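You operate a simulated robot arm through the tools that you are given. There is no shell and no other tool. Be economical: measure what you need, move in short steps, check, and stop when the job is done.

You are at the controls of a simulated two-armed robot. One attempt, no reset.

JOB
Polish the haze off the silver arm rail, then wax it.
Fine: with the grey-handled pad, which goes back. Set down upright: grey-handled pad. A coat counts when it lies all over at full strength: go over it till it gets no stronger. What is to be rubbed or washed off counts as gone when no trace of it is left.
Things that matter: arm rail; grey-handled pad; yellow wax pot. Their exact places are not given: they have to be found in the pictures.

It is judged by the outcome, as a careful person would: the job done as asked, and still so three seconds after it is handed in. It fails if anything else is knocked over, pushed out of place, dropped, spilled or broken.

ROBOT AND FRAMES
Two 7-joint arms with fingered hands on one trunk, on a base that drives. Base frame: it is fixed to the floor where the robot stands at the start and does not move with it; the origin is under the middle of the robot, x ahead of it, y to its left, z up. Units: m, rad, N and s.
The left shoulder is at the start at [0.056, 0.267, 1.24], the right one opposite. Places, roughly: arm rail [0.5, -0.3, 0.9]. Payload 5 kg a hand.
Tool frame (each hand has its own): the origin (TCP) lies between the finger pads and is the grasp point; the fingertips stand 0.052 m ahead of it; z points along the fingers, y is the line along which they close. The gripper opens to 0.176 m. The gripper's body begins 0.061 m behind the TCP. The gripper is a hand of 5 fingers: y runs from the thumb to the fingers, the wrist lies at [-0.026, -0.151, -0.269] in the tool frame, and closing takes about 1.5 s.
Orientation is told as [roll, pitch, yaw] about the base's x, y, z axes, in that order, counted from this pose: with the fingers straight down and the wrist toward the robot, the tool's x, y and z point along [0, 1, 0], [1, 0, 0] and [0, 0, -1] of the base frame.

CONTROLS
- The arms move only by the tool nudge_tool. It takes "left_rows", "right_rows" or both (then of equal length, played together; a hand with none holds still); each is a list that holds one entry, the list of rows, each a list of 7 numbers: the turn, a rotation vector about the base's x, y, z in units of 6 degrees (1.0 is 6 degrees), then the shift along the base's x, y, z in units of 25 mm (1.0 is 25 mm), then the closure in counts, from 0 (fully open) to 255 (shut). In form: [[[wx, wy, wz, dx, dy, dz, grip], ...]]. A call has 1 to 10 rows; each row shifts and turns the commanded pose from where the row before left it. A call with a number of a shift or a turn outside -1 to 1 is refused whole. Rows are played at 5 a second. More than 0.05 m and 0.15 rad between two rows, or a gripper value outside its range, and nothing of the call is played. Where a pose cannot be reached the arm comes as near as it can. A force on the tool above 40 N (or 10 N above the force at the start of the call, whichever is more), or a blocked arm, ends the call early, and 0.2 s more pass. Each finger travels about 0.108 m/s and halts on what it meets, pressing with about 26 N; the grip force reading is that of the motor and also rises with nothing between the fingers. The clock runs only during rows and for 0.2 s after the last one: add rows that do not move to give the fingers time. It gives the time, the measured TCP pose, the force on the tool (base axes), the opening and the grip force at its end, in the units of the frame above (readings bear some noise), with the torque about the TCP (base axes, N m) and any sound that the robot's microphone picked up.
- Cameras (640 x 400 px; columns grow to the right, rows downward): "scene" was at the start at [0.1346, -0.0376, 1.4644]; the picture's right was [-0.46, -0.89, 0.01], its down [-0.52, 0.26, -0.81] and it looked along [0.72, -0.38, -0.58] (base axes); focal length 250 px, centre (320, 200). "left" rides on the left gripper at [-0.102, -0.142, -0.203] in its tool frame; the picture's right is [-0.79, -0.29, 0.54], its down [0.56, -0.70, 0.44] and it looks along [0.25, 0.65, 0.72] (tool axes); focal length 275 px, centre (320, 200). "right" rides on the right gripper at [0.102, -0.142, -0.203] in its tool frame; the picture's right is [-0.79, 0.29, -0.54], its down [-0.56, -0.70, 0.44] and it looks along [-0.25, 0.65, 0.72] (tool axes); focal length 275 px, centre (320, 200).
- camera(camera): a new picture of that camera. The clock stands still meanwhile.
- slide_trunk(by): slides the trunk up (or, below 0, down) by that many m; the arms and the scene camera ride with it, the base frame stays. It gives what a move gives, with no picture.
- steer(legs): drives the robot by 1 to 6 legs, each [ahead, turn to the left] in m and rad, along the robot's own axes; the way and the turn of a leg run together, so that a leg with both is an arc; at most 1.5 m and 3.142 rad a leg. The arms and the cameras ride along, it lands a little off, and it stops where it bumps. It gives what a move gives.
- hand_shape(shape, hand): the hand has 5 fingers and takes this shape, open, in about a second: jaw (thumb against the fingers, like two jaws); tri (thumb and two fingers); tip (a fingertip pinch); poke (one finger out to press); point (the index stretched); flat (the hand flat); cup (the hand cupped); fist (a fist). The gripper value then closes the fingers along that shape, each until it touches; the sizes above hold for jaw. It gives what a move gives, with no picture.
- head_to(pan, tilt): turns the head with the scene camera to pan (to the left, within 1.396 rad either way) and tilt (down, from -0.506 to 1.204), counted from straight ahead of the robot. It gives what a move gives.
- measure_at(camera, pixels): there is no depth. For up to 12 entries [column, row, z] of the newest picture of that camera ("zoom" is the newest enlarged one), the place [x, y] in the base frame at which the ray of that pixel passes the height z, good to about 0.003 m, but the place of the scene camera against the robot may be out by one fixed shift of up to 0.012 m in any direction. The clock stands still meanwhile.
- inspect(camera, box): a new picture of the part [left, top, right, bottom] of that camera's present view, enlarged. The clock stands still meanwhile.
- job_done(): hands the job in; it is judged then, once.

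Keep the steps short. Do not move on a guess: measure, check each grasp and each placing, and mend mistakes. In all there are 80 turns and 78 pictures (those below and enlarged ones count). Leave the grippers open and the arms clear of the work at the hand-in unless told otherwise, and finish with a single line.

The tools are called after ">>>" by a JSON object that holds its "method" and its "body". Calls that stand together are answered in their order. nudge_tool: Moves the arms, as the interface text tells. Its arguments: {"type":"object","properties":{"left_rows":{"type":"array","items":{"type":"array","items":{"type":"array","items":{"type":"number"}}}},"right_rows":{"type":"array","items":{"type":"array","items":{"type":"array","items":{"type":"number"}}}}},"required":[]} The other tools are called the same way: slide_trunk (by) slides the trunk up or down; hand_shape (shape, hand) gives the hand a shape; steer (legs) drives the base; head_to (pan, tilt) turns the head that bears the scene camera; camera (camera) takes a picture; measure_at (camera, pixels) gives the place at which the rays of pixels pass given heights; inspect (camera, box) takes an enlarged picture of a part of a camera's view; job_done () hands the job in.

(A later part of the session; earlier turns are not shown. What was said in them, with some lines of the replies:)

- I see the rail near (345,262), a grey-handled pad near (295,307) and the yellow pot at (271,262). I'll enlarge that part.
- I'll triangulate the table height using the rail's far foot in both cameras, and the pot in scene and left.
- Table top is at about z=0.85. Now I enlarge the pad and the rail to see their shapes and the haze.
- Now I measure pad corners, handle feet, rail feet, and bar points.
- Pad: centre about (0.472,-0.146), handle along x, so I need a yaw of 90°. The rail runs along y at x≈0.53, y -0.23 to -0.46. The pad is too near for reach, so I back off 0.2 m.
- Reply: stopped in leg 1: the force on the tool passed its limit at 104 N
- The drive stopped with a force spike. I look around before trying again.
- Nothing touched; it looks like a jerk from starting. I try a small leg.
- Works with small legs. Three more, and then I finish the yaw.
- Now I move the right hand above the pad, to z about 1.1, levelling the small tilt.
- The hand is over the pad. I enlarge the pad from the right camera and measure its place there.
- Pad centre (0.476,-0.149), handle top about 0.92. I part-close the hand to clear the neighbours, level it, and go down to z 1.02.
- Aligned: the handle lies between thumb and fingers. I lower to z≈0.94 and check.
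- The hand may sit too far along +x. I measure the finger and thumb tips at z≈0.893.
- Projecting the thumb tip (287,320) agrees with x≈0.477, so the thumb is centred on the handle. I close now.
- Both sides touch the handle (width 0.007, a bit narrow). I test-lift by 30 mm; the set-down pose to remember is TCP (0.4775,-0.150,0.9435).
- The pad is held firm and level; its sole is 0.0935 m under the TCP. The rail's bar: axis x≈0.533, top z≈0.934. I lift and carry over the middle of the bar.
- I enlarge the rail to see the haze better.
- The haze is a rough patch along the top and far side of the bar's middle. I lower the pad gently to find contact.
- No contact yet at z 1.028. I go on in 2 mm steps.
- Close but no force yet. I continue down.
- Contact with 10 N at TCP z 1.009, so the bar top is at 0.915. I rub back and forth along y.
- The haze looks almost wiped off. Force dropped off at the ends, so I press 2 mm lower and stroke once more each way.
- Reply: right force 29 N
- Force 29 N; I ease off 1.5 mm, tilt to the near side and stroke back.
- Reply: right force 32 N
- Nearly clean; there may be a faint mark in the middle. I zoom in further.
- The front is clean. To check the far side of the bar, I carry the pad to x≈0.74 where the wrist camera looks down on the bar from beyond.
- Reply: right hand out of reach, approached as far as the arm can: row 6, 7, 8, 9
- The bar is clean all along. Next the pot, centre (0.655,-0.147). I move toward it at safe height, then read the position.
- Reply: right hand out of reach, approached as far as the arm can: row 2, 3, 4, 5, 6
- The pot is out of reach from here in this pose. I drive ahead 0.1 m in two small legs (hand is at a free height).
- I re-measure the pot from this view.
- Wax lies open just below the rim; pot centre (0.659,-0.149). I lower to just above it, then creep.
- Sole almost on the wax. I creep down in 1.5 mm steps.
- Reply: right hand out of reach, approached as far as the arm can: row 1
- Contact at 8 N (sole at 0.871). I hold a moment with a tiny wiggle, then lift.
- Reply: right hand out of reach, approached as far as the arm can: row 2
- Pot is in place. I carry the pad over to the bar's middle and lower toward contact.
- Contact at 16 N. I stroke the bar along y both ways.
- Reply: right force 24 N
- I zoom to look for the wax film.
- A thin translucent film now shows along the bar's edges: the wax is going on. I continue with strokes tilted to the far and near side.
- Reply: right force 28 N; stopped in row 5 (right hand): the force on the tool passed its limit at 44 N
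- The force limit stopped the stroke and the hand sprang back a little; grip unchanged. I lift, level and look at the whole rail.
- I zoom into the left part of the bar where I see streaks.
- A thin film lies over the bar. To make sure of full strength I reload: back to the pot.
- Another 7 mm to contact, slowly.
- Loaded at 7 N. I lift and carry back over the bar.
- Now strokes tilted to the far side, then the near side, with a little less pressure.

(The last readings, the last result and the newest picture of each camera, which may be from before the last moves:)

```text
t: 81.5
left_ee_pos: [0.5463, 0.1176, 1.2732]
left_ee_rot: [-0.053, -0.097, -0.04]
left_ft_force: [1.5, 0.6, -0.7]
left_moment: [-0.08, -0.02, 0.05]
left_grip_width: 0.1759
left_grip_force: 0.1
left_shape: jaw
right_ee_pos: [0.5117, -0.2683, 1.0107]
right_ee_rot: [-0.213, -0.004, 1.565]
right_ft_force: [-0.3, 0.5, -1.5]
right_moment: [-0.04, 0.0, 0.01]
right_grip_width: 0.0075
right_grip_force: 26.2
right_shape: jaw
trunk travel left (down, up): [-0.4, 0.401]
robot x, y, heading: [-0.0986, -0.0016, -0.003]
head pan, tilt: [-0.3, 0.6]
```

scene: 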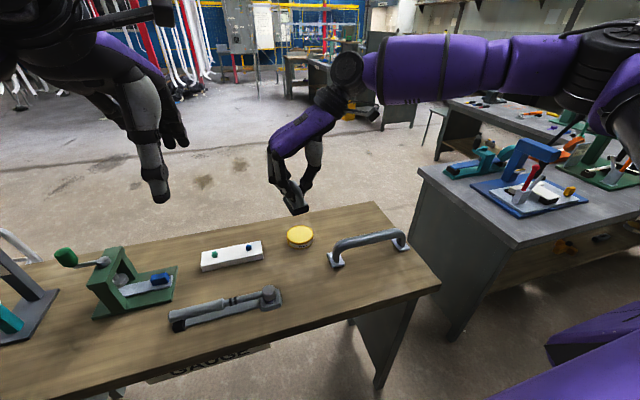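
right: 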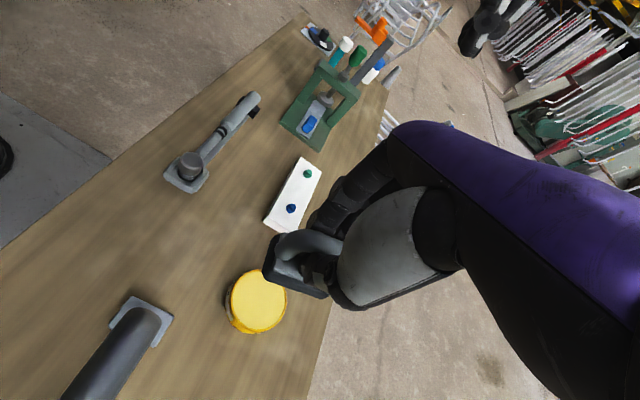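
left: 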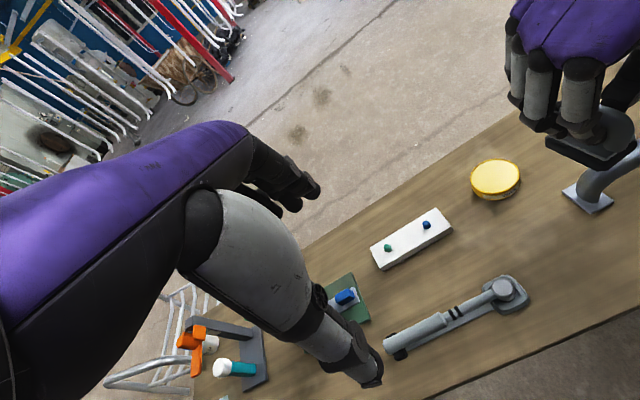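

No contact there at the near side; I lower 2.5 mm and stroke back.

>>> {"method": "nudge_tool", "body": {"right_rows": [[[0, 0, 0, 0, 0, -0.1, 255], [0, 0, 0, 0, -1, 0, 255], [0, 0, 0, 0, -1, 0, 255], [0, 0, 0, 0, -1, 0, 255], [0, 0, 0, 0, -1, 0, 255], [0, 0, 0, 0, -1, 0, 255], [0, 0, 0, 0, -1, 0, 255], [0, 0, 0, 0, 0, 0, 255]]]}}

>>> {"method": "nudge_tool", "body": {"right_rows": [[[0, 0, 0, 0, 1, 0, 255], [0, 0, 0, 0, 1, 0, 255], [0, 0, 0, 0, 1, 0, 255], [0, 0, 0, 0, 1, 0, 255], [0, 0, 0, 0, 1, 0, 255], [0, 0, 0, 0, 1, 0, 255], [0, 0, 0, 0, 0, 1, 255], [0, 1, 0, 0.46, 0, 1, 255], [0, 1, 0, 0.46, 1, 1, 255], [0, 0, 0, 0, 1, 0, 255]]]}}

>>> {"method": "inspect", "body": {"camera": "scene", "box": [335, 225, 385, 257]}}

>>> {"method": "inspect", "body": {"camera": "scene", "box": [365, 220, 415, 252]}}

>>> {"method": "inspect", "body": {"camera": "right", "box": [130, 240, 310, 399]}}

```text
t: 83.3
left_ee_pos: [0.5448, 0.1181, 1.2745]
left_ee_rot: [-0.052, -0.099, -0.041]
left_ft_force: [-1.4, -0.2, 0.2]
left_moment: [0.0, 0.01, 0.01]
left_grip_width: 0.1757
left_grip_force: 0.1
left_shape: jaw
right_ee_pos: [0.5107, -0.4161, 1.0082]
right_ee_rot: [-0.214, -0.003, 1.564]
right_ft_force: [-5.5, 1.8, 17.6]
right_moment: [0.54, 0.31, 0.07]
right_grip_width: 0.0074
right_grip_force: 25.6
right_shape: jaw
trunk travel left (down, up): [-0.4, 0.401]
robot x, y, heading: [-0.1023, -0.0015, -0.002]
head pan, tilt: [-0.3, 0.6]
```

```text
t: 85.5
left_ee_pos: [0.5453, 0.1179, 1.2729]
left_ee_rot: [-0.054, -0.099, -0.04]
left_ft_force: [0.1, 0.8, -0.6]
left_moment: [0.01, 0.05, -0.06]
left_grip_width: 0.1759
left_grip_force: 0.1
left_shape: jaw
right_ee_pos: [0.5348, -0.2185, 1.0824]
right_ee_rot: [-0.001, -0.002, 1.564]
right_ft_force: [0.3, 0.0, -1.0]
right_moment: [0.0, 0.02, 0.01]
right_grip_width: 0.0072
right_grip_force: 25.7
right_shape: jaw
trunk travel left (down, up): [-0.4, 0.401]
robot x, y, heading: [-0.1008, -0.0022, -0.001]
head pan, tilt: [-0.3, 0.6]
```

```text
12.50 times, centred on (360, 241) of scene
```

zoom: 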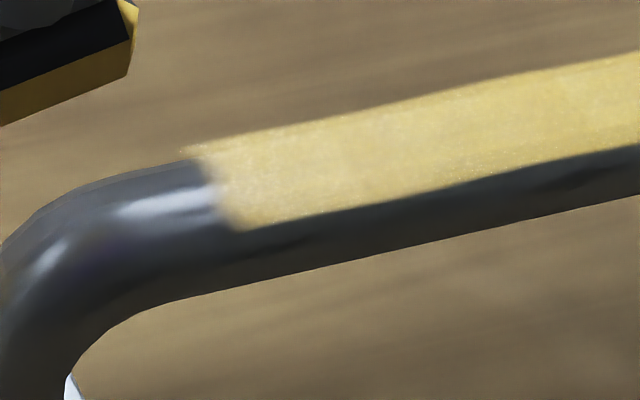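

```text
12.50 times, centred on (390, 236) of scene
```

zoom: 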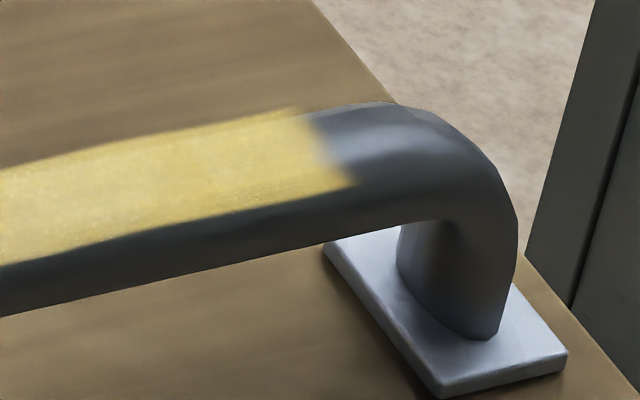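

```text
2.52 times, centred on (220, 320) of right
```

zoom: 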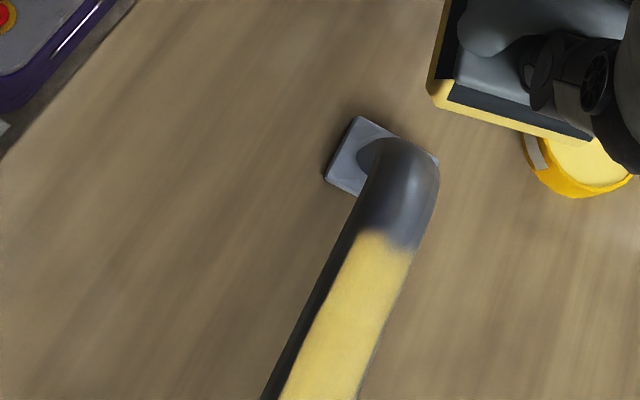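

The wax now clearly shows yellow on the bar, and the sole is loaded. I measure where the coat ends along the bar.

>>> {"method": "measure_at", "body": {"camera": "scene", "pixels": [[351.6, 239.8, 0.912], [390.8, 232, 0.912], [340, 247, 0.905], [402, 232, 0.905], [351.6, 239.8, 0.92]]}}

>>> {"method": "measure_at", "body": {"camera": "right", "pixels": [[246, 335, 0.912], [258, 301, 0.905]]}}

```text
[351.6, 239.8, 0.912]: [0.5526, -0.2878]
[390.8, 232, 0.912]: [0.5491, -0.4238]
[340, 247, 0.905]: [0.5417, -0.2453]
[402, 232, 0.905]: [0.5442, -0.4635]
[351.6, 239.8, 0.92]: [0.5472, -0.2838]
```

```text
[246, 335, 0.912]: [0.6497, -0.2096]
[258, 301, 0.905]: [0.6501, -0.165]
```

The coat spans y≈-0.285 to -0.42, centred on the rail, likely its whole treatable part. I make another pass with longer strokes to see whether it gets stronger or wider.

>>> {"method": "nudge_tool", "body": {"right_rows": [[[0, 0, 0, 0, -1, 0, 255], [0, 0, 0, 0, -1, -0.8, 255], [0, 0, 0, 0, -1, -1, 255], [0, 0, 0, 0, 0, -0.8, 255], [0, 0, 0, 0, 0, -0.2, 255], [0, 0, 0, 0, 0, -0.18, 255], [0, 0, 0, 0, 1, 0, 255], [0, 0, 0, 0, 0.8, 0, 255], [0, 0, 0, 0, -1, 0, 255], [0, 0, 0, 0, -1, 0, 255]]]}}

>>> {"method": "nudge_tool", "body": {"right_rows": [[[0, 0, 0, 0, -1, 0, 255], [0, 0, 0, 0, -1, 0, 255], [0, 0, 0, 0, -1, 0, 255], [0, 0, 0, 0, -1, 0, 255], [0, 0, 0, 0, -1, 0, 255], [0, 0, 0, 0, 1, 0, 255], [0, 0, 0, 0, 1, 0, 255], [0, 0, 0, 0, 1, 0, 255], [0, 0, 0, 0, 1, 0, 255], [0, 0, 0, 0, 1, 0, 255]]]}}

```text
t: 87.7
left_ee_pos: [0.5457, 0.1181, 1.2729]
left_ee_rot: [-0.052, -0.098, -0.04]
left_ft_force: [-0.2, 0.5, -0.2]
left_moment: [0.01, 0.01, -0.02]
left_grip_width: 0.1761
left_grip_force: 0.0
left_shape: jaw
right_ee_pos: [0.5345, -0.2961, 1.0071]
right_ee_rot: [-0.004, -0.001, 1.565]
right_ft_force: [0.2, -0.1, 8.0]
right_moment: [0.24, 0.1, -0.03]
right_grip_width: 0.0073
right_grip_force: 25.9
right_shape: jaw
trunk travel left (down, up): [-0.4, 0.401]
robot x, y, heading: [-0.1, 0.0002, 0.0]
head pan, tilt: [-0.3, 0.6]
```

```text
t: 89.9
left_ee_pos: [0.5469, 0.1185, 1.2731]
left_ee_rot: [-0.053, -0.095, -0.038]
left_ft_force: [0.5, 2.1, -0.3]
left_moment: [-0.23, 0.06, -0.06]
left_grip_width: 0.1759
left_grip_force: 0.1
left_shape: jaw
right_ee_pos: [0.534, -0.2976, 1.0074]
right_ee_rot: [-0.001, -0.003, 1.563]
right_ft_force: [-1.5, -1.3, 7.7]
right_moment: [-0.07, 0.32, 0.15]
right_grip_width: 0.0074
right_grip_force: 25.7
right_shape: jaw
trunk travel left (down, up): [-0.4, 0.401]
robot x, y, heading: [-0.1024, -0.0025, -0.001]
head pan, tilt: [-0.3, 0.6]
```

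Now the tilted strokes again, far side then near side.

>>> {"method": "nudge_tool", "body": {"right_rows": [[[0, 1, 0, 0.46, 1, 0, 255], [0, 1, 0, 0.46, 0.4, 0, 255], [0, 0, 0, 0, -0.4, 0, 255], [0, 0, 0, 0, -1, 0, 255], [0, 0, 0, 0, -1, 0, 255], [0, 0, 0, 0, -1, 0, 255], [0, 0, 0, 0, -1, 0, 255], [0, 0, 0, 0, -1, 0, 255], [0, 0, 0, 0, -1, 0, 255], [0, 0, 0, 0, 0, 0, 255]]]}}

>>> {"method": "nudge_tool", "body": {"right_rows": [[[0, -1, 0, -0.46, 0, 0.06, 255], [0, -1, 0, -0.46, 0, 0, 255], [0, -1, 0, -0.46, 0, 0, 255], [0, -1, 0, -0.46, 0, -0.03, 255], [0, 0, 0, 0, 1, 0, 255], [0, 0, 0, 0, 1, 0, 255], [0, 0, 0, 0, 1, 0, 255], [0, 0, 0, 0, 1, 0, 255], [0, 0, 0, 0, 1, 0, 255], [0, 0, 0, 0, 1, 0, 255]]]}}

>>> {"method": "nudge_tool", "body": {"right_rows": [[[0, 0, 0, 0, 0.4, -0.04, 255], [0, 0, 0, 0, -1, 0, 255], [0, 0, 0, 0, -1, 0, 255], [0, 0, 0, 0, -1, 0, 255], [0, 0, 0, 0, -1, 0, 255], [0, 0, 0, 0, -1, 0, 255], [0, 0, 0, 0, -1, 0, 255], [0, 0, 0, 0, -0.4, 1, 255], [0, 1, 0, 0.46, 0, 1, 255], [0, 1, 0, 0.46, 0, 1, 255]]]}}

>>> {"method": "nudge_tool", "body": {"right_rows": [[[0, 0, 0, 0.2, 1, 0, 255], [0, 0, 0, 0.2, 1, 0, 255], [0, 0, 0, 0.2, 1, 0, 255], [0, 0, 0, 0.2, 1, 0, 255], [0, 0, 0, 0.2, 1, 0, 255], [0, 0, 0, 0.2, 1, 0, 255], [0, 0, 0, 0.2, 1, 0, 255], [0, 0, 0, 0.2, 1, 0, 255], [0, 0, 0, 0.2, 0.5, 0, 255], [0, 0, 0, 0, 0, 0, 255]]]}}

>>> {"method": "inspect", "body": {"camera": "scene", "box": [335, 225, 385, 257]}}

>>> {"method": "inspect", "body": {"camera": "scene", "box": [365, 220, 415, 252]}}

>>> {"method": "camera", "body": {"camera": "right"}}

```text
t: 92.1
left_ee_pos: [0.5458, 0.1173, 1.2729]
left_ee_rot: [-0.052, -0.096, -0.042]
left_ft_force: [0.0, 0.2, 0.4]
left_moment: [-0.03, -0.02, -0.02]
left_grip_width: 0.1755
left_grip_force: 0.0
left_shape: jaw
right_ee_pos: [0.5572, -0.4232, 1.0087]
right_ee_rot: [0.205, 0.0, 1.563]
right_ft_force: [-0.1, 0.3, 8.0]
right_moment: [0.16, 0.01, 0.02]
right_grip_width: 0.0075
right_grip_force: 25.7
right_shape: jaw
trunk travel left (down, up): [-0.4, 0.401]
robot x, y, heading: [-0.1024, -0.0002, -0.003]
head pan, tilt: [-0.3, 0.6]
```

```text
t: 94.3
left_ee_pos: [0.5451, 0.1171, 1.2732]
left_ee_rot: [-0.051, -0.098, -0.04]
left_ft_force: [-0.2, 0.5, 0.7]
left_moment: [-0.01, -0.01, -0.01]
left_grip_width: 0.1759
left_grip_force: 0.0
left_shape: jaw
right_ee_pos: [0.5117, -0.2718, 1.008]
right_ee_rot: [-0.214, -0.002, 1.564]
right_ft_force: [-1.9, 0.8, 2.4]
right_moment: [0.13, 0.1, 0.02]
right_grip_width: 0.0075
right_grip_force: 26.3
right_shape: jaw
trunk travel left (down, up): [-0.4, 0.401]
robot x, y, heading: [-0.1016, -0.0014, -0.005]
head pan, tilt: [-0.3, 0.6]
```

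```text
t: 96.5
left_ee_pos: [0.5452, 0.1183, 1.2737]
left_ee_rot: [-0.052, -0.098, -0.039]
left_ft_force: [0.4, 1.3, 0.3]
left_moment: [-0.11, -0.08, 0.01]
left_grip_width: 0.1758
left_grip_force: 0.0
left_shape: jaw
right_ee_pos: [0.5343, -0.4219, 1.0828]
right_ee_rot: [-0.002, -0.001, 1.567]
right_ft_force: [-0.6, 0.7, -2.5]
right_moment: [-0.03, -0.07, -0.02]
right_grip_width: 0.0076
right_grip_force: 26.3
right_shape: jaw
trunk travel left (down, up): [-0.4, 0.401]
robot x, y, heading: [-0.0982, -0.0001, -0.001]
head pan, tilt: [-0.3, 0.6]
```

```text
t: 98.7
left_ee_pos: [0.5456, 0.1178, 1.2735]
left_ee_rot: [-0.053, -0.097, -0.04]
left_ft_force: [-0.2, -1.0, 0.4]
left_moment: [0.02, 0.0, 0.04]
left_grip_width: 0.176
left_grip_force: 0.1
left_shape: jaw
right_ee_pos: [0.579, -0.2113, 1.082]
right_ee_rot: [-0.002, -0.003, 1.564]
right_ft_force: [-0.2, -0.5, -1.4]
right_moment: [0.03, -0.01, 0.01]
right_grip_width: 0.0073
right_grip_force: 26.2
right_shape: jaw
trunk travel left (down, up): [-0.4, 0.401]
robot x, y, heading: [-0.1038, -0.0001, -0.003]
head pan, tilt: [-0.3, 0.6]
```

```text
12.50 times, centred on (360, 241) of scene
```

zoom: 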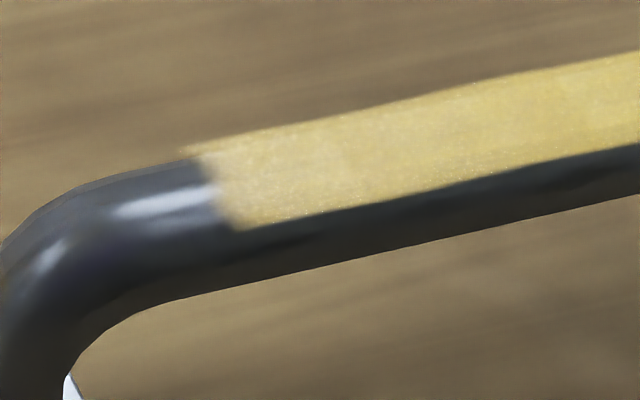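

```text
12.50 times, centred on (390, 236) of scene
```

zoom: 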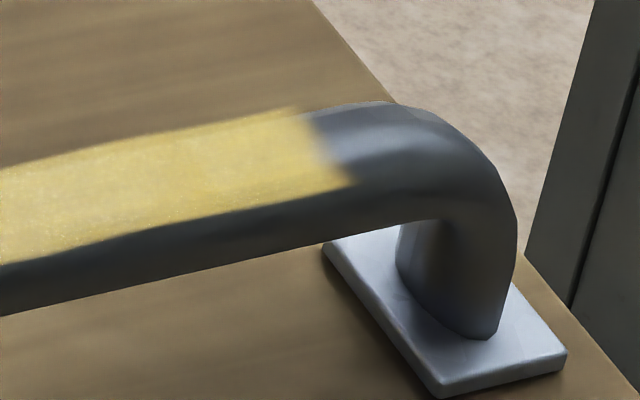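

```text
16 pictures are left
```

right: 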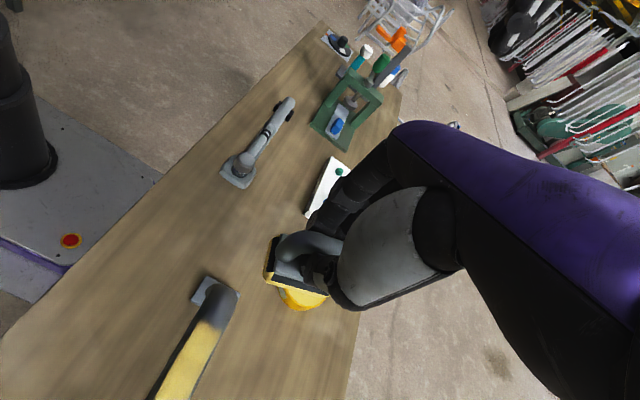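

The coat's extent didn't change, so that is the whole area; strength looks nearly the same. I view it from above/far side with the wrist camera.

>>> {"method": "nudge_tool", "body": {"right_rows": [[[0, 0, 0, 0.8, -0.7, 0.2, 255], [0, 0, 0, 0.8, -0.7, 0.2, 255], [0, 0, 0, 0.8, -0.7, 0.2, 255], [0, 0, 0, 0.8, -0.7, 0, 255], [0, 0, 0, 0.8, -0.7, 0, 255], [0, 0, 0, 0.8, -0.7, 0, 255], [0, 0, 0, 0, 0, 0, 255]]]}}

>>> {"method": "inspect", "body": {"camera": "right", "box": [40, 190, 240, 390]}}

```text
t: 100.3
left_ee_pos: [0.5448, 0.118, 1.2736]
left_ee_rot: [-0.053, -0.1, -0.04]
left_ft_force: [-1.2, 0.0, 0.6]
left_moment: [-0.03, -0.06, 0.06]
left_grip_width: 0.176
left_grip_force: 0.1
left_shape: jaw
right_ee_pos: [0.6992, -0.315, 1.0979]
right_ee_rot: [-0.004, -0.002, 1.562]
right_ft_force: [-0.7, 0.2, -0.2]
right_moment: [-0.05, -0.1, -0.01]
right_grip_width: 0.0074
right_grip_force: 25.9
right_shape: jaw
trunk travel left (down, up): [-0.4, 0.401]
robot x, y, heading: [-0.1024, -0.0029, 0.0]
head pan, tilt: [-0.3, 0.6]
```

```text
2.00 times, centred on (140, 290) of right
```

zoom: 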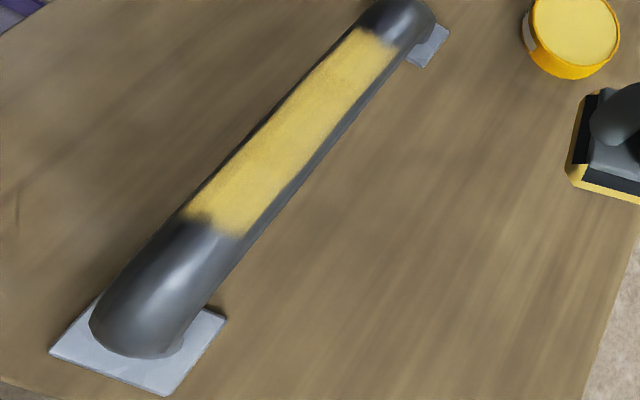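

>>> {"method": "inspect", "body": {"camera": "right", "box": [90, 200, 170, 305]}}

>>> {"method": "inspect", "body": {"camera": "right", "box": [130, 195, 180, 230]}}

```text
3.81 times, centred on (130, 252) of right
```

zoom: 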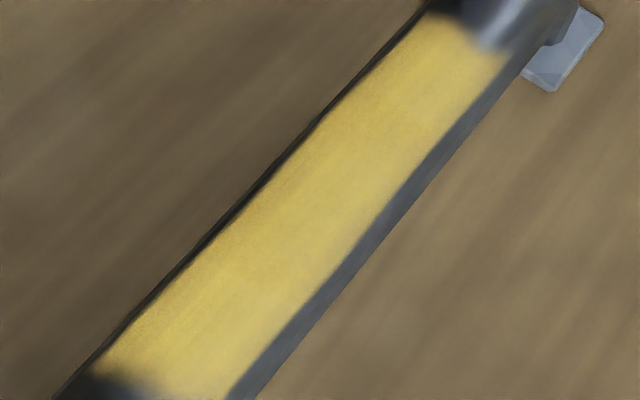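

```text
11.43 times, centred on (155, 212) of right
```

zoom: 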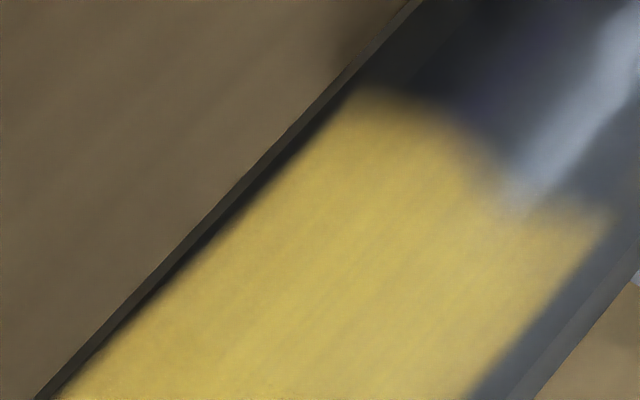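

Looks even, with small soft notches at the ends. To be sure it gets no stronger I do one more pass and compare from this same spot.

>>> {"method": "nudge_tool", "body": {"right_rows": [[[0, 0, 0, -0.95, 0, 0, 255], [0, 0, 0, -0.95, 0, 0, 255], [0, 0, 0, -0.95, 0, 0, 255], [0, 0, 0, -0.95, 0, 0, 255], [0, 0, 0, -0.95, 0, 0, 255], [0, 0, 0, -0.95, 0, 0, 255], [0, 0, 0, -0.86, 0, -0.5, 255], [0, 0, 0, 0, 0, -1, 255], [0, 0, 0, 0, 0, -1, 255], [0, 0, 0, 0, 0, -0.9, 255]]]}}

>>> {"method": "nudge_tool", "body": {"right_rows": [[[0, 0, 0, 0, 0, -0.22, 255], [0, 0, 0, 0, 1, -0.02, 255], [0, 0, 0, 0, 1, 0, 255], [0, 0, 0, 0, 0.5, 0, 255], [0, 0, 0, 0, -1, 0, 255], [0, 0, 0, 0, 1, 0, 255], [0, 0, 0, 0, -1, 0, 255], [0, 0, 0, 0, -1, 0, 255], [0, 0, 0, 0, -1, 0, 255], [0, 0, 0, 0, -1, 0, 255]]]}}

>>> {"method": "nudge_tool", "body": {"right_rows": [[[0, 0, 0, 0, -1, 0, 255], [0, 0, 0, 0, -1, 0, 255], [0, 0, 0, 0, -1, 0, 255], [0, 0, 0, 0, 1, 0, 255], [0, 0, 0, 0, 1, 0, 255], [0, 0, 0, 0, -1, 0, 255], [0, 0, 0, 0, -1, 0, 255], [0, 1, 0, 0.46, 0, 0, 255], [0, 1, 0, 0.46, 0, 0, 255], [0, 0, 0, 0, 1, 0, 255]]]}}

>>> {"method": "nudge_tool", "body": {"right_rows": [[[0, 0, 0, 0, 1, 0, 255], [0, 0, 0, 0, 1, 0, 255], [0, 0, 0, 0, 1, 0, 255], [0, 0, 0, 0, 1, 0, 255], [0, 0, 0, 0, 1, 0, 255], [0, 0, 0, 0, 1, 0, 255], [0, -1, 0, -0.46, 0, 0.05, 255], [0, -1, 0, -0.46, 0, 0, 255], [0, -1, 0, -0.46, 0, 0, 255], [0, -1, 0, -0.46, 0, -0.05, 255]]]}}

```text
t: 102.5
left_ee_pos: [0.5465, 0.1171, 1.2739]
left_ee_rot: [-0.05, -0.096, -0.041]
left_ft_force: [-0.2, 0.5, -1.4]
left_moment: [0.03, 0.08, -0.04]
left_grip_width: 0.1757
left_grip_force: 0.0
left_shape: jaw
right_ee_pos: [0.5354, -0.3134, 1.0123]
right_ee_rot: [-0.003, -0.002, 1.564]
right_ft_force: [1.1, 0.1, -0.3]
right_moment: [0.0, 0.11, -0.02]
right_grip_width: 0.0073
right_grip_force: 25.9
right_shape: jaw
trunk travel left (down, up): [-0.4, 0.401]
robot x, y, heading: [-0.098, -0.0033, -0.001]
head pan, tilt: [-0.3, 0.6]
```

```text
t: 104.7
left_ee_pos: [0.5443, 0.1194, 1.2742]
left_ee_rot: [-0.051, -0.099, -0.04]
left_ft_force: [0.5, 1.1, -0.2]
left_moment: [-0.14, 0.06, -0.03]
left_grip_width: 0.1761
left_grip_force: 0.0
left_shape: jaw
right_ee_pos: [0.5349, -0.3543, 1.0068]
right_ee_rot: [-0.003, -0.001, 1.565]
right_ft_force: [-1.0, -1.6, 35.1]
right_moment: [0.36, 0.79, -0.07]
right_grip_width: 0.0078
right_grip_force: 26.0
right_shape: jaw
trunk travel left (down, up): [-0.4, 0.401]
robot x, y, heading: [-0.1026, -0.0015, 0.0]
head pan, tilt: [-0.3, 0.6]
```

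```text
t: 105.7
left_ee_pos: [0.5261, 0.1089, 1.2854]
left_ee_rot: [-0.071, -0.122, -0.057]
left_ft_force: [-3.3, 0.1, 2.0]
left_moment: [0.09, -0.38, 0.06]
left_grip_width: 0.1762
left_grip_force: 0.0
left_shape: jaw
right_ee_pos: [0.5205, -0.4224, 1.0159]
right_ee_rot: [-0.024, -0.002, 1.562]
right_ft_force: [-2.9, -1.5, 0.9]
right_moment: [0.15, -0.37, -0.11]
right_grip_width: 0.0076
right_grip_force: 26.2
right_shape: jaw
trunk travel left (down, up): [-0.4, 0.401]
robot x, y, heading: [-0.0972, -0.0029, -0.001]
head pan, tilt: [-0.3, 0.6]
stopped in row 4 (right hand): the force on the tool passed its limit at 48 N (the readings are from after the stop); the commanded pose is now the measured one
```

```text
t: 107.9
left_ee_pos: [0.5301, 0.1096, 1.2841]
left_ee_rot: [-0.069, -0.12, -0.054]
left_ft_force: [0.3, 0.7, -0.1]
left_moment: [-0.03, -0.06, 0.03]
left_grip_width: 0.1761
left_grip_force: 0.0
left_shape: jaw
right_ee_pos: [0.4792, -0.2741, 1.0155]
right_ee_rot: [-0.442, -0.006, 1.563]
right_ft_force: [0.2, 0.7, 0.2]
right_moment: [-0.04, 0.06, -0.03]
right_grip_width: 0.0076
right_grip_force: 25.9
right_shape: jaw
trunk travel left (down, up): [-0.4, 0.401]
robot x, y, heading: [-0.0974, -0.0017, -0.003]
head pan, tilt: [-0.3, 0.6]
```

The third call hit the limit, and the last ended tilted, clear of contact. I lift, level, and view from the same spot.

>>> {"method": "nudge_tool", "body": {"right_rows": [[[0, 0, 0, 0, 0, 1, 255], [0, 1, 0, 0.5, 0, 1, 255], [0, 1, 0, 0.5, 0, 1, 255], [0, 1, 0, 0.8, 0, 0.3, 255], [0, 1, 0, 0.8, 0, 0, 255], [0, 0.2, 0, 1, -0.3, 0, 255], [0, 0, 0, 1, -0.3, 0, 255], [0, 0, 0, 1, -0.3, 0, 255], [0, 0, 0, 1, -0.3, 0, 255], [0, 0, 0, 1, -0.3, 0, 255]]]}}

>>> {"method": "nudge_tool", "body": {"right_rows": [[[0, 0, 0, 1, 0, 0, 255], [0, 0, 0, 0.2, 0, 0, 255], [0, 0, 0, 0, 0, 0, 255]]]}}

>>> {"method": "inspect", "body": {"camera": "right", "box": [40, 190, 240, 390]}}

>>> {"method": "inspect", "body": {"camera": "scene", "box": [335, 220, 405, 257]}}

```text
t: 110.1
left_ee_pos: [0.531, 0.1094, 1.2833]
left_ee_rot: [-0.07, -0.117, -0.058]
left_ft_force: [0.9, 0.4, -0.3]
left_moment: [0.03, 0.07, -0.03]
left_grip_width: 0.1762
left_grip_force: 0.0
left_shape: jaw
right_ee_pos: [0.6685, -0.309, 1.0954]
right_ee_rot: [0.002, 0.002, 1.563]
right_ft_force: [1.0, 0.4, -2.0]
right_moment: [0.03, 0.09, 0.01]
right_grip_width: 0.0074
right_grip_force: 26.0
right_shape: jaw
trunk travel left (down, up): [-0.4, 0.401]
robot x, y, heading: [-0.1026, -0.0007, -0.005]
head pan, tilt: [-0.3, 0.6]
```

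```text
t: 110.9
left_ee_pos: [0.5313, 0.1098, 1.2822]
left_ee_rot: [-0.07, -0.117, -0.055]
left_ft_force: [0.6, 0.6, -1.0]
left_moment: [-0.09, 0.09, -0.05]
left_grip_width: 0.1759
left_grip_force: 0.1
left_shape: jaw
right_ee_pos: [0.6973, -0.3093, 1.0963]
right_ee_rot: [0.002, 0.0, 1.563]
right_ft_force: [0.1, 1.2, -2.1]
right_moment: [-0.05, 0.14, 0.03]
right_grip_width: 0.0072
right_grip_force: 26.2
right_shape: jaw
trunk travel left (down, up): [-0.4, 0.401]
robot x, y, heading: [-0.1038, 0.0002, 0.002]
head pan, tilt: [-0.3, 0.6]
```

```text
2.00 times, centred on (140, 290) of right
```

zoom: 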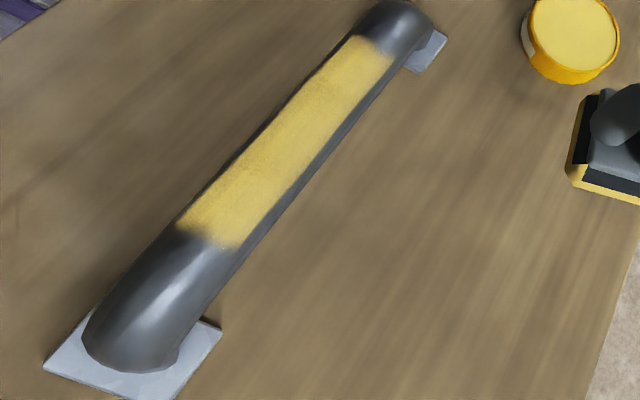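

```text
9.14 times, centred on (370, 238) of scene
```

zoom: 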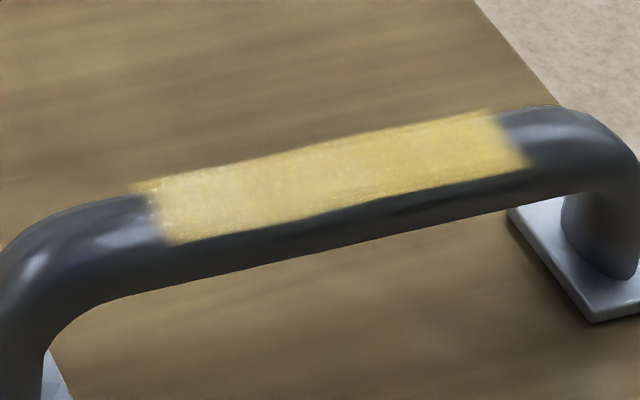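

Unchanged: the coat is at full strength all over. Now I take the pad back to its old place, TCP (0.4775,-0.150).

>>> {"method": "nudge_tool", "body": {"right_rows": [[[0, 0, 0, -0.975, 0.707, 0, 255], [0, 0, 0, -0.975, 0.707, 0, 255], [0, 0, 0, -0.975, 0.707, 0, 255], [0, 0, 0, -0.975, 0.707, 0, 255], [0, 0, 0, -0.975, 0.707, 0, 255], [0, 0, 0, -0.975, 0.707, 0, 255], [0, 0, 0, -0.975, 0.707, 0, 255], [0, 0, 0, -0.975, 0.707, 0, 255], [0, 0, 0, -0.975, 0.707, 0, 255], [0, 0, 0, 0, 0, 0, 255]]]}}

>>> {"method": "nudge_tool", "body": {"right_rows": [[[0, 0, 0, 0, 0, -1, 255], [0, 0, 0, 0, 0, -1, 255], [0, 0, 0, 0, 0, -1, 255], [0, 0, 0, 0, 0, -1, 255], [0, 0, 0, 0, 0, -1, 255], [0, 0, 0, 0, 0, 0, 255]]]}}

>>> {"method": "inspect", "body": {"camera": "scene", "box": [265, 200, 385, 300]}}

```text
t: 113.1
left_ee_pos: [0.5307, 0.1093, 1.2831]
left_ee_rot: [-0.071, -0.117, -0.056]
left_ft_force: [-0.9, 0.1, 0.4]
left_moment: [0.1, 0.02, 0.01]
left_grip_width: 0.176
left_grip_force: 0.1
left_shape: jaw
right_ee_pos: [0.4775, -0.1497, 1.0957]
right_ee_rot: [0.002, -0.002, 1.561]
right_ft_force: [1.0, -1.0, -1.9]
right_moment: [0.07, 0.07, 0.01]
right_grip_width: 0.0077
right_grip_force: 26.0
right_shape: jaw
trunk travel left (down, up): [-0.4, 0.401]
robot x, y, heading: [-0.1033, -0.001, 0.0]
head pan, tilt: [-0.3, 0.6]
```

```text
t: 114.5
left_ee_pos: [0.5295, 0.111, 1.2841]
left_ee_rot: [-0.07, -0.118, -0.055]
left_ft_force: [0.1, 1.3, 0.3]
left_moment: [-0.03, -0.04, -0.03]
left_grip_width: 0.1758
left_grip_force: 0.0
left_shape: jaw
right_ee_pos: [0.4783, -0.1495, 0.9704]
right_ee_rot: [0.0, 0.0, 1.563]
right_ft_force: [-0.5, 0.1, -1.4]
right_moment: [-0.04, -0.07, 0.0]
right_grip_width: 0.0073
right_grip_force: 26.4
right_shape: jaw
trunk travel left (down, up): [-0.4, 0.401]
robot x, y, heading: [-0.1002, -0.0018, 0.0]
head pan, tilt: [-0.3, 0.6]
```

```text
4.00 times, centred on (325, 250) of scene
```

zoom: 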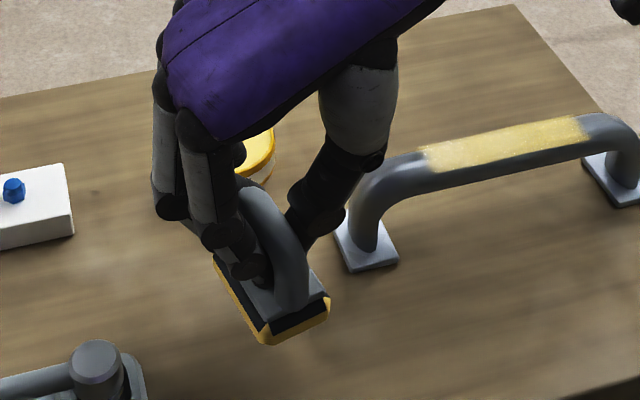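

Right above its place. I lower 25 mm, the last part slowly.

>>> {"method": "nudge_tool", "body": {"right_rows": [[[0, 0, 0, 0, 0, -0.4, 255], [0, 0, 0, 0, 0, -0.4, 255], [0, 0, 0, 0, 0, -0.12, 255], [0, 0, 0, 0, 0, -0.08, 255], [0, 0, 0, 0, 0, 0, 255]]]}}

```text
t: 115.7
left_ee_pos: [0.5304, 0.1096, 1.2832]
left_ee_rot: [-0.07, -0.115, -0.056]
left_ft_force: [-0.4, 0.8, 0.2]
left_moment: [0.01, -0.02, -0.02]
left_grip_width: 0.1759
left_grip_force: 0.1
left_shape: jaw
right_ee_pos: [0.4783, -0.1496, 0.9473]
right_ee_rot: [0.0, 0.001, 1.562]
right_ft_force: [-1.1, 1.3, -0.7]
right_moment: [0.01, 0.01, -0.01]
right_grip_width: 0.0073
right_grip_force: 25.5
right_shape: jaw
trunk travel left (down, up): [-0.4, 0.401]
robot x, y, heading: [-0.0982, 0.0002, -0.001]
head pan, tilt: [-0.3, 0.6]
```

>>> {"method": "nudge_tool", "body": {"right_rows": [[[0, 0, 0, 0, 0, -0.08, 255], [0, 0, 0, 0, 0, -0.08, 255], [0, 0, 0, 0, 0, 0, 255]]]}}

```text
t: 116.5
left_ee_pos: [0.5288, 0.1099, 1.2836]
left_ee_rot: [-0.07, -0.117, -0.056]
left_ft_force: [0.7, -0.5, 0.3]
left_moment: [0.01, -0.02, 0.01]
left_grip_width: 0.176
left_grip_force: 0.2
left_shape: jaw
right_ee_pos: [0.4786, -0.15, 0.9419]
right_ee_rot: [0.002, -0.002, 1.563]
right_ft_force: [-0.8, 1.2, -0.9]
right_moment: [0.0, 0.01, 0.01]
right_grip_width: 0.0076
right_grip_force: 26.2
right_shape: jaw
trunk travel left (down, up): [-0.4, 0.401]
robot x, y, heading: [-0.0991, 0.0013, -0.007]
head pan, tilt: [-0.3, 0.6]
```

>>> {"method": "nudge_tool", "body": {"right_rows": [[[0, 0, 0, 0, 0, -0.05, 255], [0, 0, 0, 0, 0, -0.05, 255], [0, 0, 0, 0, 0, 0, 255]]]}}

```text
t: 117.3
left_ee_pos: [0.5281, 0.1099, 1.2832]
left_ee_rot: [-0.071, -0.116, -0.057]
left_ft_force: [-0.8, 0.0, 0.4]
left_moment: [0.01, -0.02, -0.02]
left_grip_width: 0.1759
left_grip_force: 0.1
left_shape: jaw
right_ee_pos: [0.4785, -0.1508, 0.9392]
right_ee_rot: [0.002, -0.002, 1.563]
right_ft_force: [-0.2, -0.1, -1.4]
right_moment: [-0.01, -0.02, 0.02]
right_grip_width: 0.0075
right_grip_force: 26.2
right_shape: jaw
trunk travel left (down, up): [-0.4, 0.401]
robot x, y, heading: [-0.1001, -0.0017, -0.001]
head pan, tilt: [-0.3, 0.6]
```

The pad may have been pushed up a few mm in the grip. I continue in small steps.

>>> {"method": "nudge_tool", "body": {"right_rows": [[[0, 0, 0, 0, 0, -0.06, 255], [0, 0, 0, 0, 0, -0.06, 255], [0, 0, 0, 0, 0, 0, 255]]]}}

>>> {"method": "inspect", "body": {"camera": "scene", "box": [290, 245, 360, 295]}}

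```text
t: 118.1
left_ee_pos: [0.5297, 0.1098, 1.2837]
left_ee_rot: [-0.069, -0.118, -0.055]
left_ft_force: [0.6, 1.1, -0.4]
left_moment: [-0.02, -0.01, 0.01]
left_grip_width: 0.1758
left_grip_force: 0.0
left_shape: jaw
right_ee_pos: [0.4772, -0.1499, 0.9375]
right_ee_rot: [0.001, -0.003, 1.563]
right_ft_force: [-0.1, 0.4, 0.2]
right_moment: [0.01, 0.05, 0.0]
right_grip_width: 0.0074
right_grip_force: 26.3
right_shape: jaw
trunk travel left (down, up): [-0.4, 0.401]
robot x, y, heading: [-0.0978, 0.0037, -0.005]
head pan, tilt: [-0.3, 0.6]
```

```text
8.00 times, centred on (325, 270) of scene
```

zoom: 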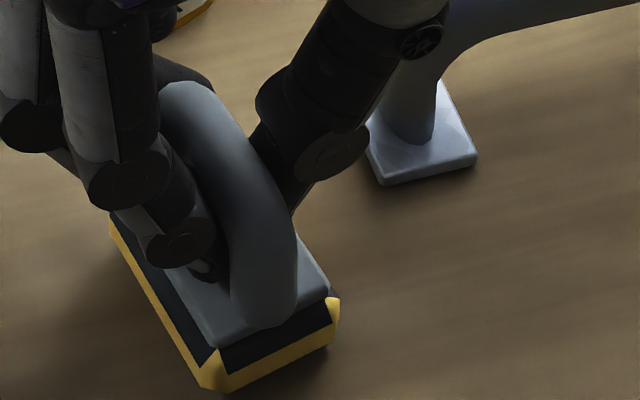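

Force starts to turn (+1.5 N): about touching. One more 2 mm.

>>> {"method": "nudge_tool", "body": {"right_rows": [[[0, 0, 0, 0, 0, -0.06, 255], [0, 0, 0, 0, 0, 0, 255], [0, 0, 0, 0, 0, 0, 255]]]}}

```text
t: 118.9
left_ee_pos: [0.5298, 0.1104, 1.2845]
left_ee_rot: [-0.069, -0.119, -0.056]
left_ft_force: [-0.3, -1.1, 0.2]
left_moment: [-0.01, -0.03, 0.01]
left_grip_width: 0.1757
left_grip_force: 0.1
left_shape: jaw
right_ee_pos: [0.4781, -0.1504, 0.9365]
right_ee_rot: [0.0, -0.002, 1.563]
right_ft_force: [1.4, -0.1, 11.9]
right_moment: [0.26, 0.31, -0.04]
right_grip_width: 0.0074
right_grip_force: 25.9
right_shape: jaw
trunk travel left (down, up): [-0.4, 0.401]
robot x, y, heading: [-0.0988, -0.0019, 0.001]
head pan, tilt: [-0.3, 0.6]
```

The pad stands on the table (12 N). I ease 1 mm, open to 120, then rise straight up.

>>> {"method": "nudge_tool", "body": {"right_rows": [[[0, 0, 0, 0, 0, 0.04, 255], [0, 0, 0, 0, 0, 0, 220], [0, 0, 0, 0, 0, 0, 180], [0, 0, 0, 0, 0, 0, 140], [0, 0, 0, 0, 0, 0, 120], [0, 0, 0, 0, 0, 0, 120], [0, 0, 0, 0, 0, 0, 120], [0, 0, 0, 0, 0, 0, 120]]]}}

>>> {"method": "inspect", "body": {"camera": "scene", "box": [275, 225, 375, 300]}}

```text
t: 120.7
left_ee_pos: [0.5306, 0.1097, 1.2833]
left_ee_rot: [-0.069, -0.117, -0.056]
left_ft_force: [1.6, -0.6, -0.2]
left_moment: [0.03, 0.02, 0.0]
left_grip_width: 0.1759
left_grip_force: 0.1
left_shape: jaw
right_ee_pos: [0.4777, -0.1514, 0.9361]
right_ee_rot: [0.002, -0.001, 1.563]
right_ft_force: [0.3, 0.1, 0.2]
right_moment: [0.0, 0.04, -0.01]
right_grip_width: 0.0927
right_grip_force: 0.1
right_shape: jaw
trunk travel left (down, up): [-0.4, 0.401]
robot x, y, heading: [-0.0975, -0.0029, -0.003]
head pan, tilt: [-0.3, 0.6]
```

```text
5.33 times, centred on (325, 262) of scene
```

zoom: 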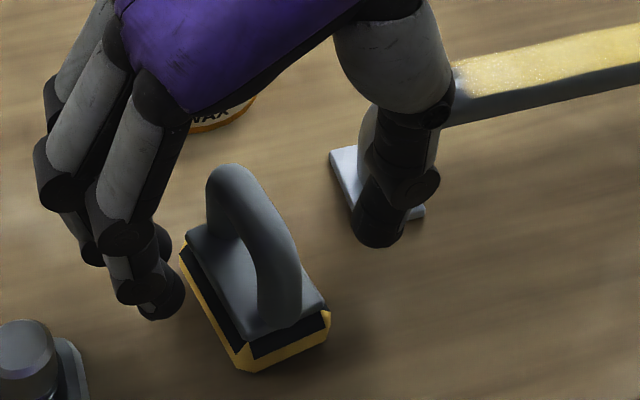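

The pad stands free and upright. I rise straight up 0.23 m, then open fully and swing a little to the right, clear of the work.

>>> {"method": "nudge_tool", "body": {"right_rows": [[[0, 0, 0, 0, 0, 0.5, 120], [0, 0, 0, 0, 0, 1, 120], [0, 0, 0, 0, 0, 1, 120], [0, 0, 0, 0, 0, 1, 120], [0, 0, 0, 0, 0, 1, 120], [0, 0, 0, 0, 0, 1, 100], [0, 0, 0, 0, 0, 1, 50], [0, 0, 0, 0, 0, 1, 0], [0, 0, 0, 0, 0, 1, 0], [0, 0, 0, 0, 0, 1, 0]]]}}

>>> {"method": "nudge_tool", "body": {"right_rows": [[[0, 0, 0, 0, -1, 0.5, 0], [0, 0, 0, 0, -1, 0.5, 0], [0, 0, 0, 0, -1, 0.5, 0], [0, 0, 0, 0, -1, 0, 0], [0, 0, 0, 0, -1, 0, 0], [0, 0, 0, 0, -1, 0, 0], [0, 0, 0, 0, -1, 0, 0], [0, 0, 0, 0, -1, 0, 0], [0, 0, 0, 0, -1, 0, 0], [0, 0, 0, 0, 0, 0, 0]]]}}

>>> {"method": "camera", "body": {"camera": "scene"}}

>>> {"method": "inspect", "body": {"camera": "scene", "box": [270, 200, 430, 300]}}

```text
t: 122.9
left_ee_pos: [0.5299, 0.1097, 1.2839]
left_ee_rot: [-0.07, -0.119, -0.053]
left_ft_force: [-0.2, 0.1, 0.3]
left_moment: [-0.05, -0.03, 0.01]
left_grip_width: 0.1761
left_grip_force: 0.0
left_shape: jaw
right_ee_pos: [0.4777, -0.1491, 1.1743]
right_ee_rot: [-0.002, 0.001, 1.56]
right_ft_force: [0.1, 0.6, -0.2]
right_moment: [-0.03, -0.09, 0.0]
right_grip_width: 0.1757
right_grip_force: 0.0
right_shape: jaw
trunk travel left (down, up): [-0.4, 0.401]
robot x, y, heading: [-0.1026, -0.0063, 0.001]
head pan, tilt: [-0.3, 0.6]
```

```text
t: 125.1
left_ee_pos: [0.5301, 0.1102, 1.2833]
left_ee_rot: [-0.07, -0.116, -0.056]
left_ft_force: [0.4, 0.8, -0.4]
left_moment: [-0.09, -0.03, 0.01]
left_grip_width: 0.1758
left_grip_force: 0.0
left_shape: jaw
right_ee_pos: [0.4788, -0.3747, 1.2114]
right_ee_rot: [-0.002, -0.001, 1.563]
right_ft_force: [0.3, 0.7, 0.2]
right_moment: [-0.06, -0.05, 0.01]
right_grip_width: 0.1758
right_grip_force: 0.0
right_shape: jaw
trunk travel left (down, up): [-0.4, 0.401]
robot x, y, heading: [-0.1014, -0.0012, -0.001]
head pan, tilt: [-0.3, 0.6]
```

```text
7 pictures are left
```

scene: 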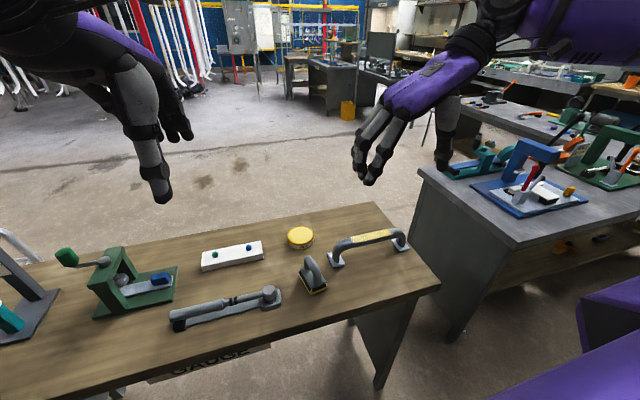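

```text
4.00 times, centred on (350, 250) of scene
```

zoom: 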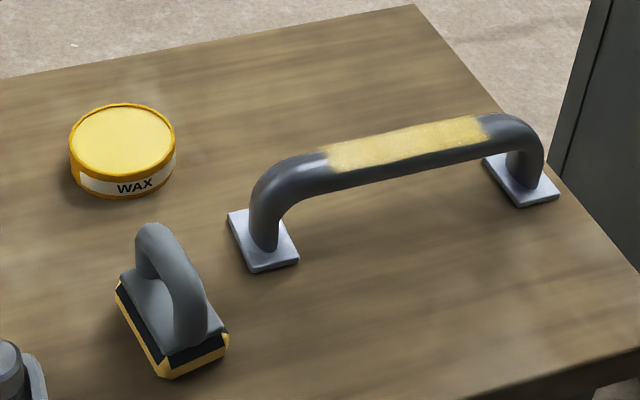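

The pad is upright in its place, the pot hasn't moved, the rail is polished and evenly waxed, and both hands are open and clear. I hand in.

>>> {"method": "job_done", "body": {}}

```text
The job is handed in.
```

I polished the haze off the arm rail, waxed it until the coat got no stronger, and set the grey-handled pad back upright in its old place; the job is handed in.
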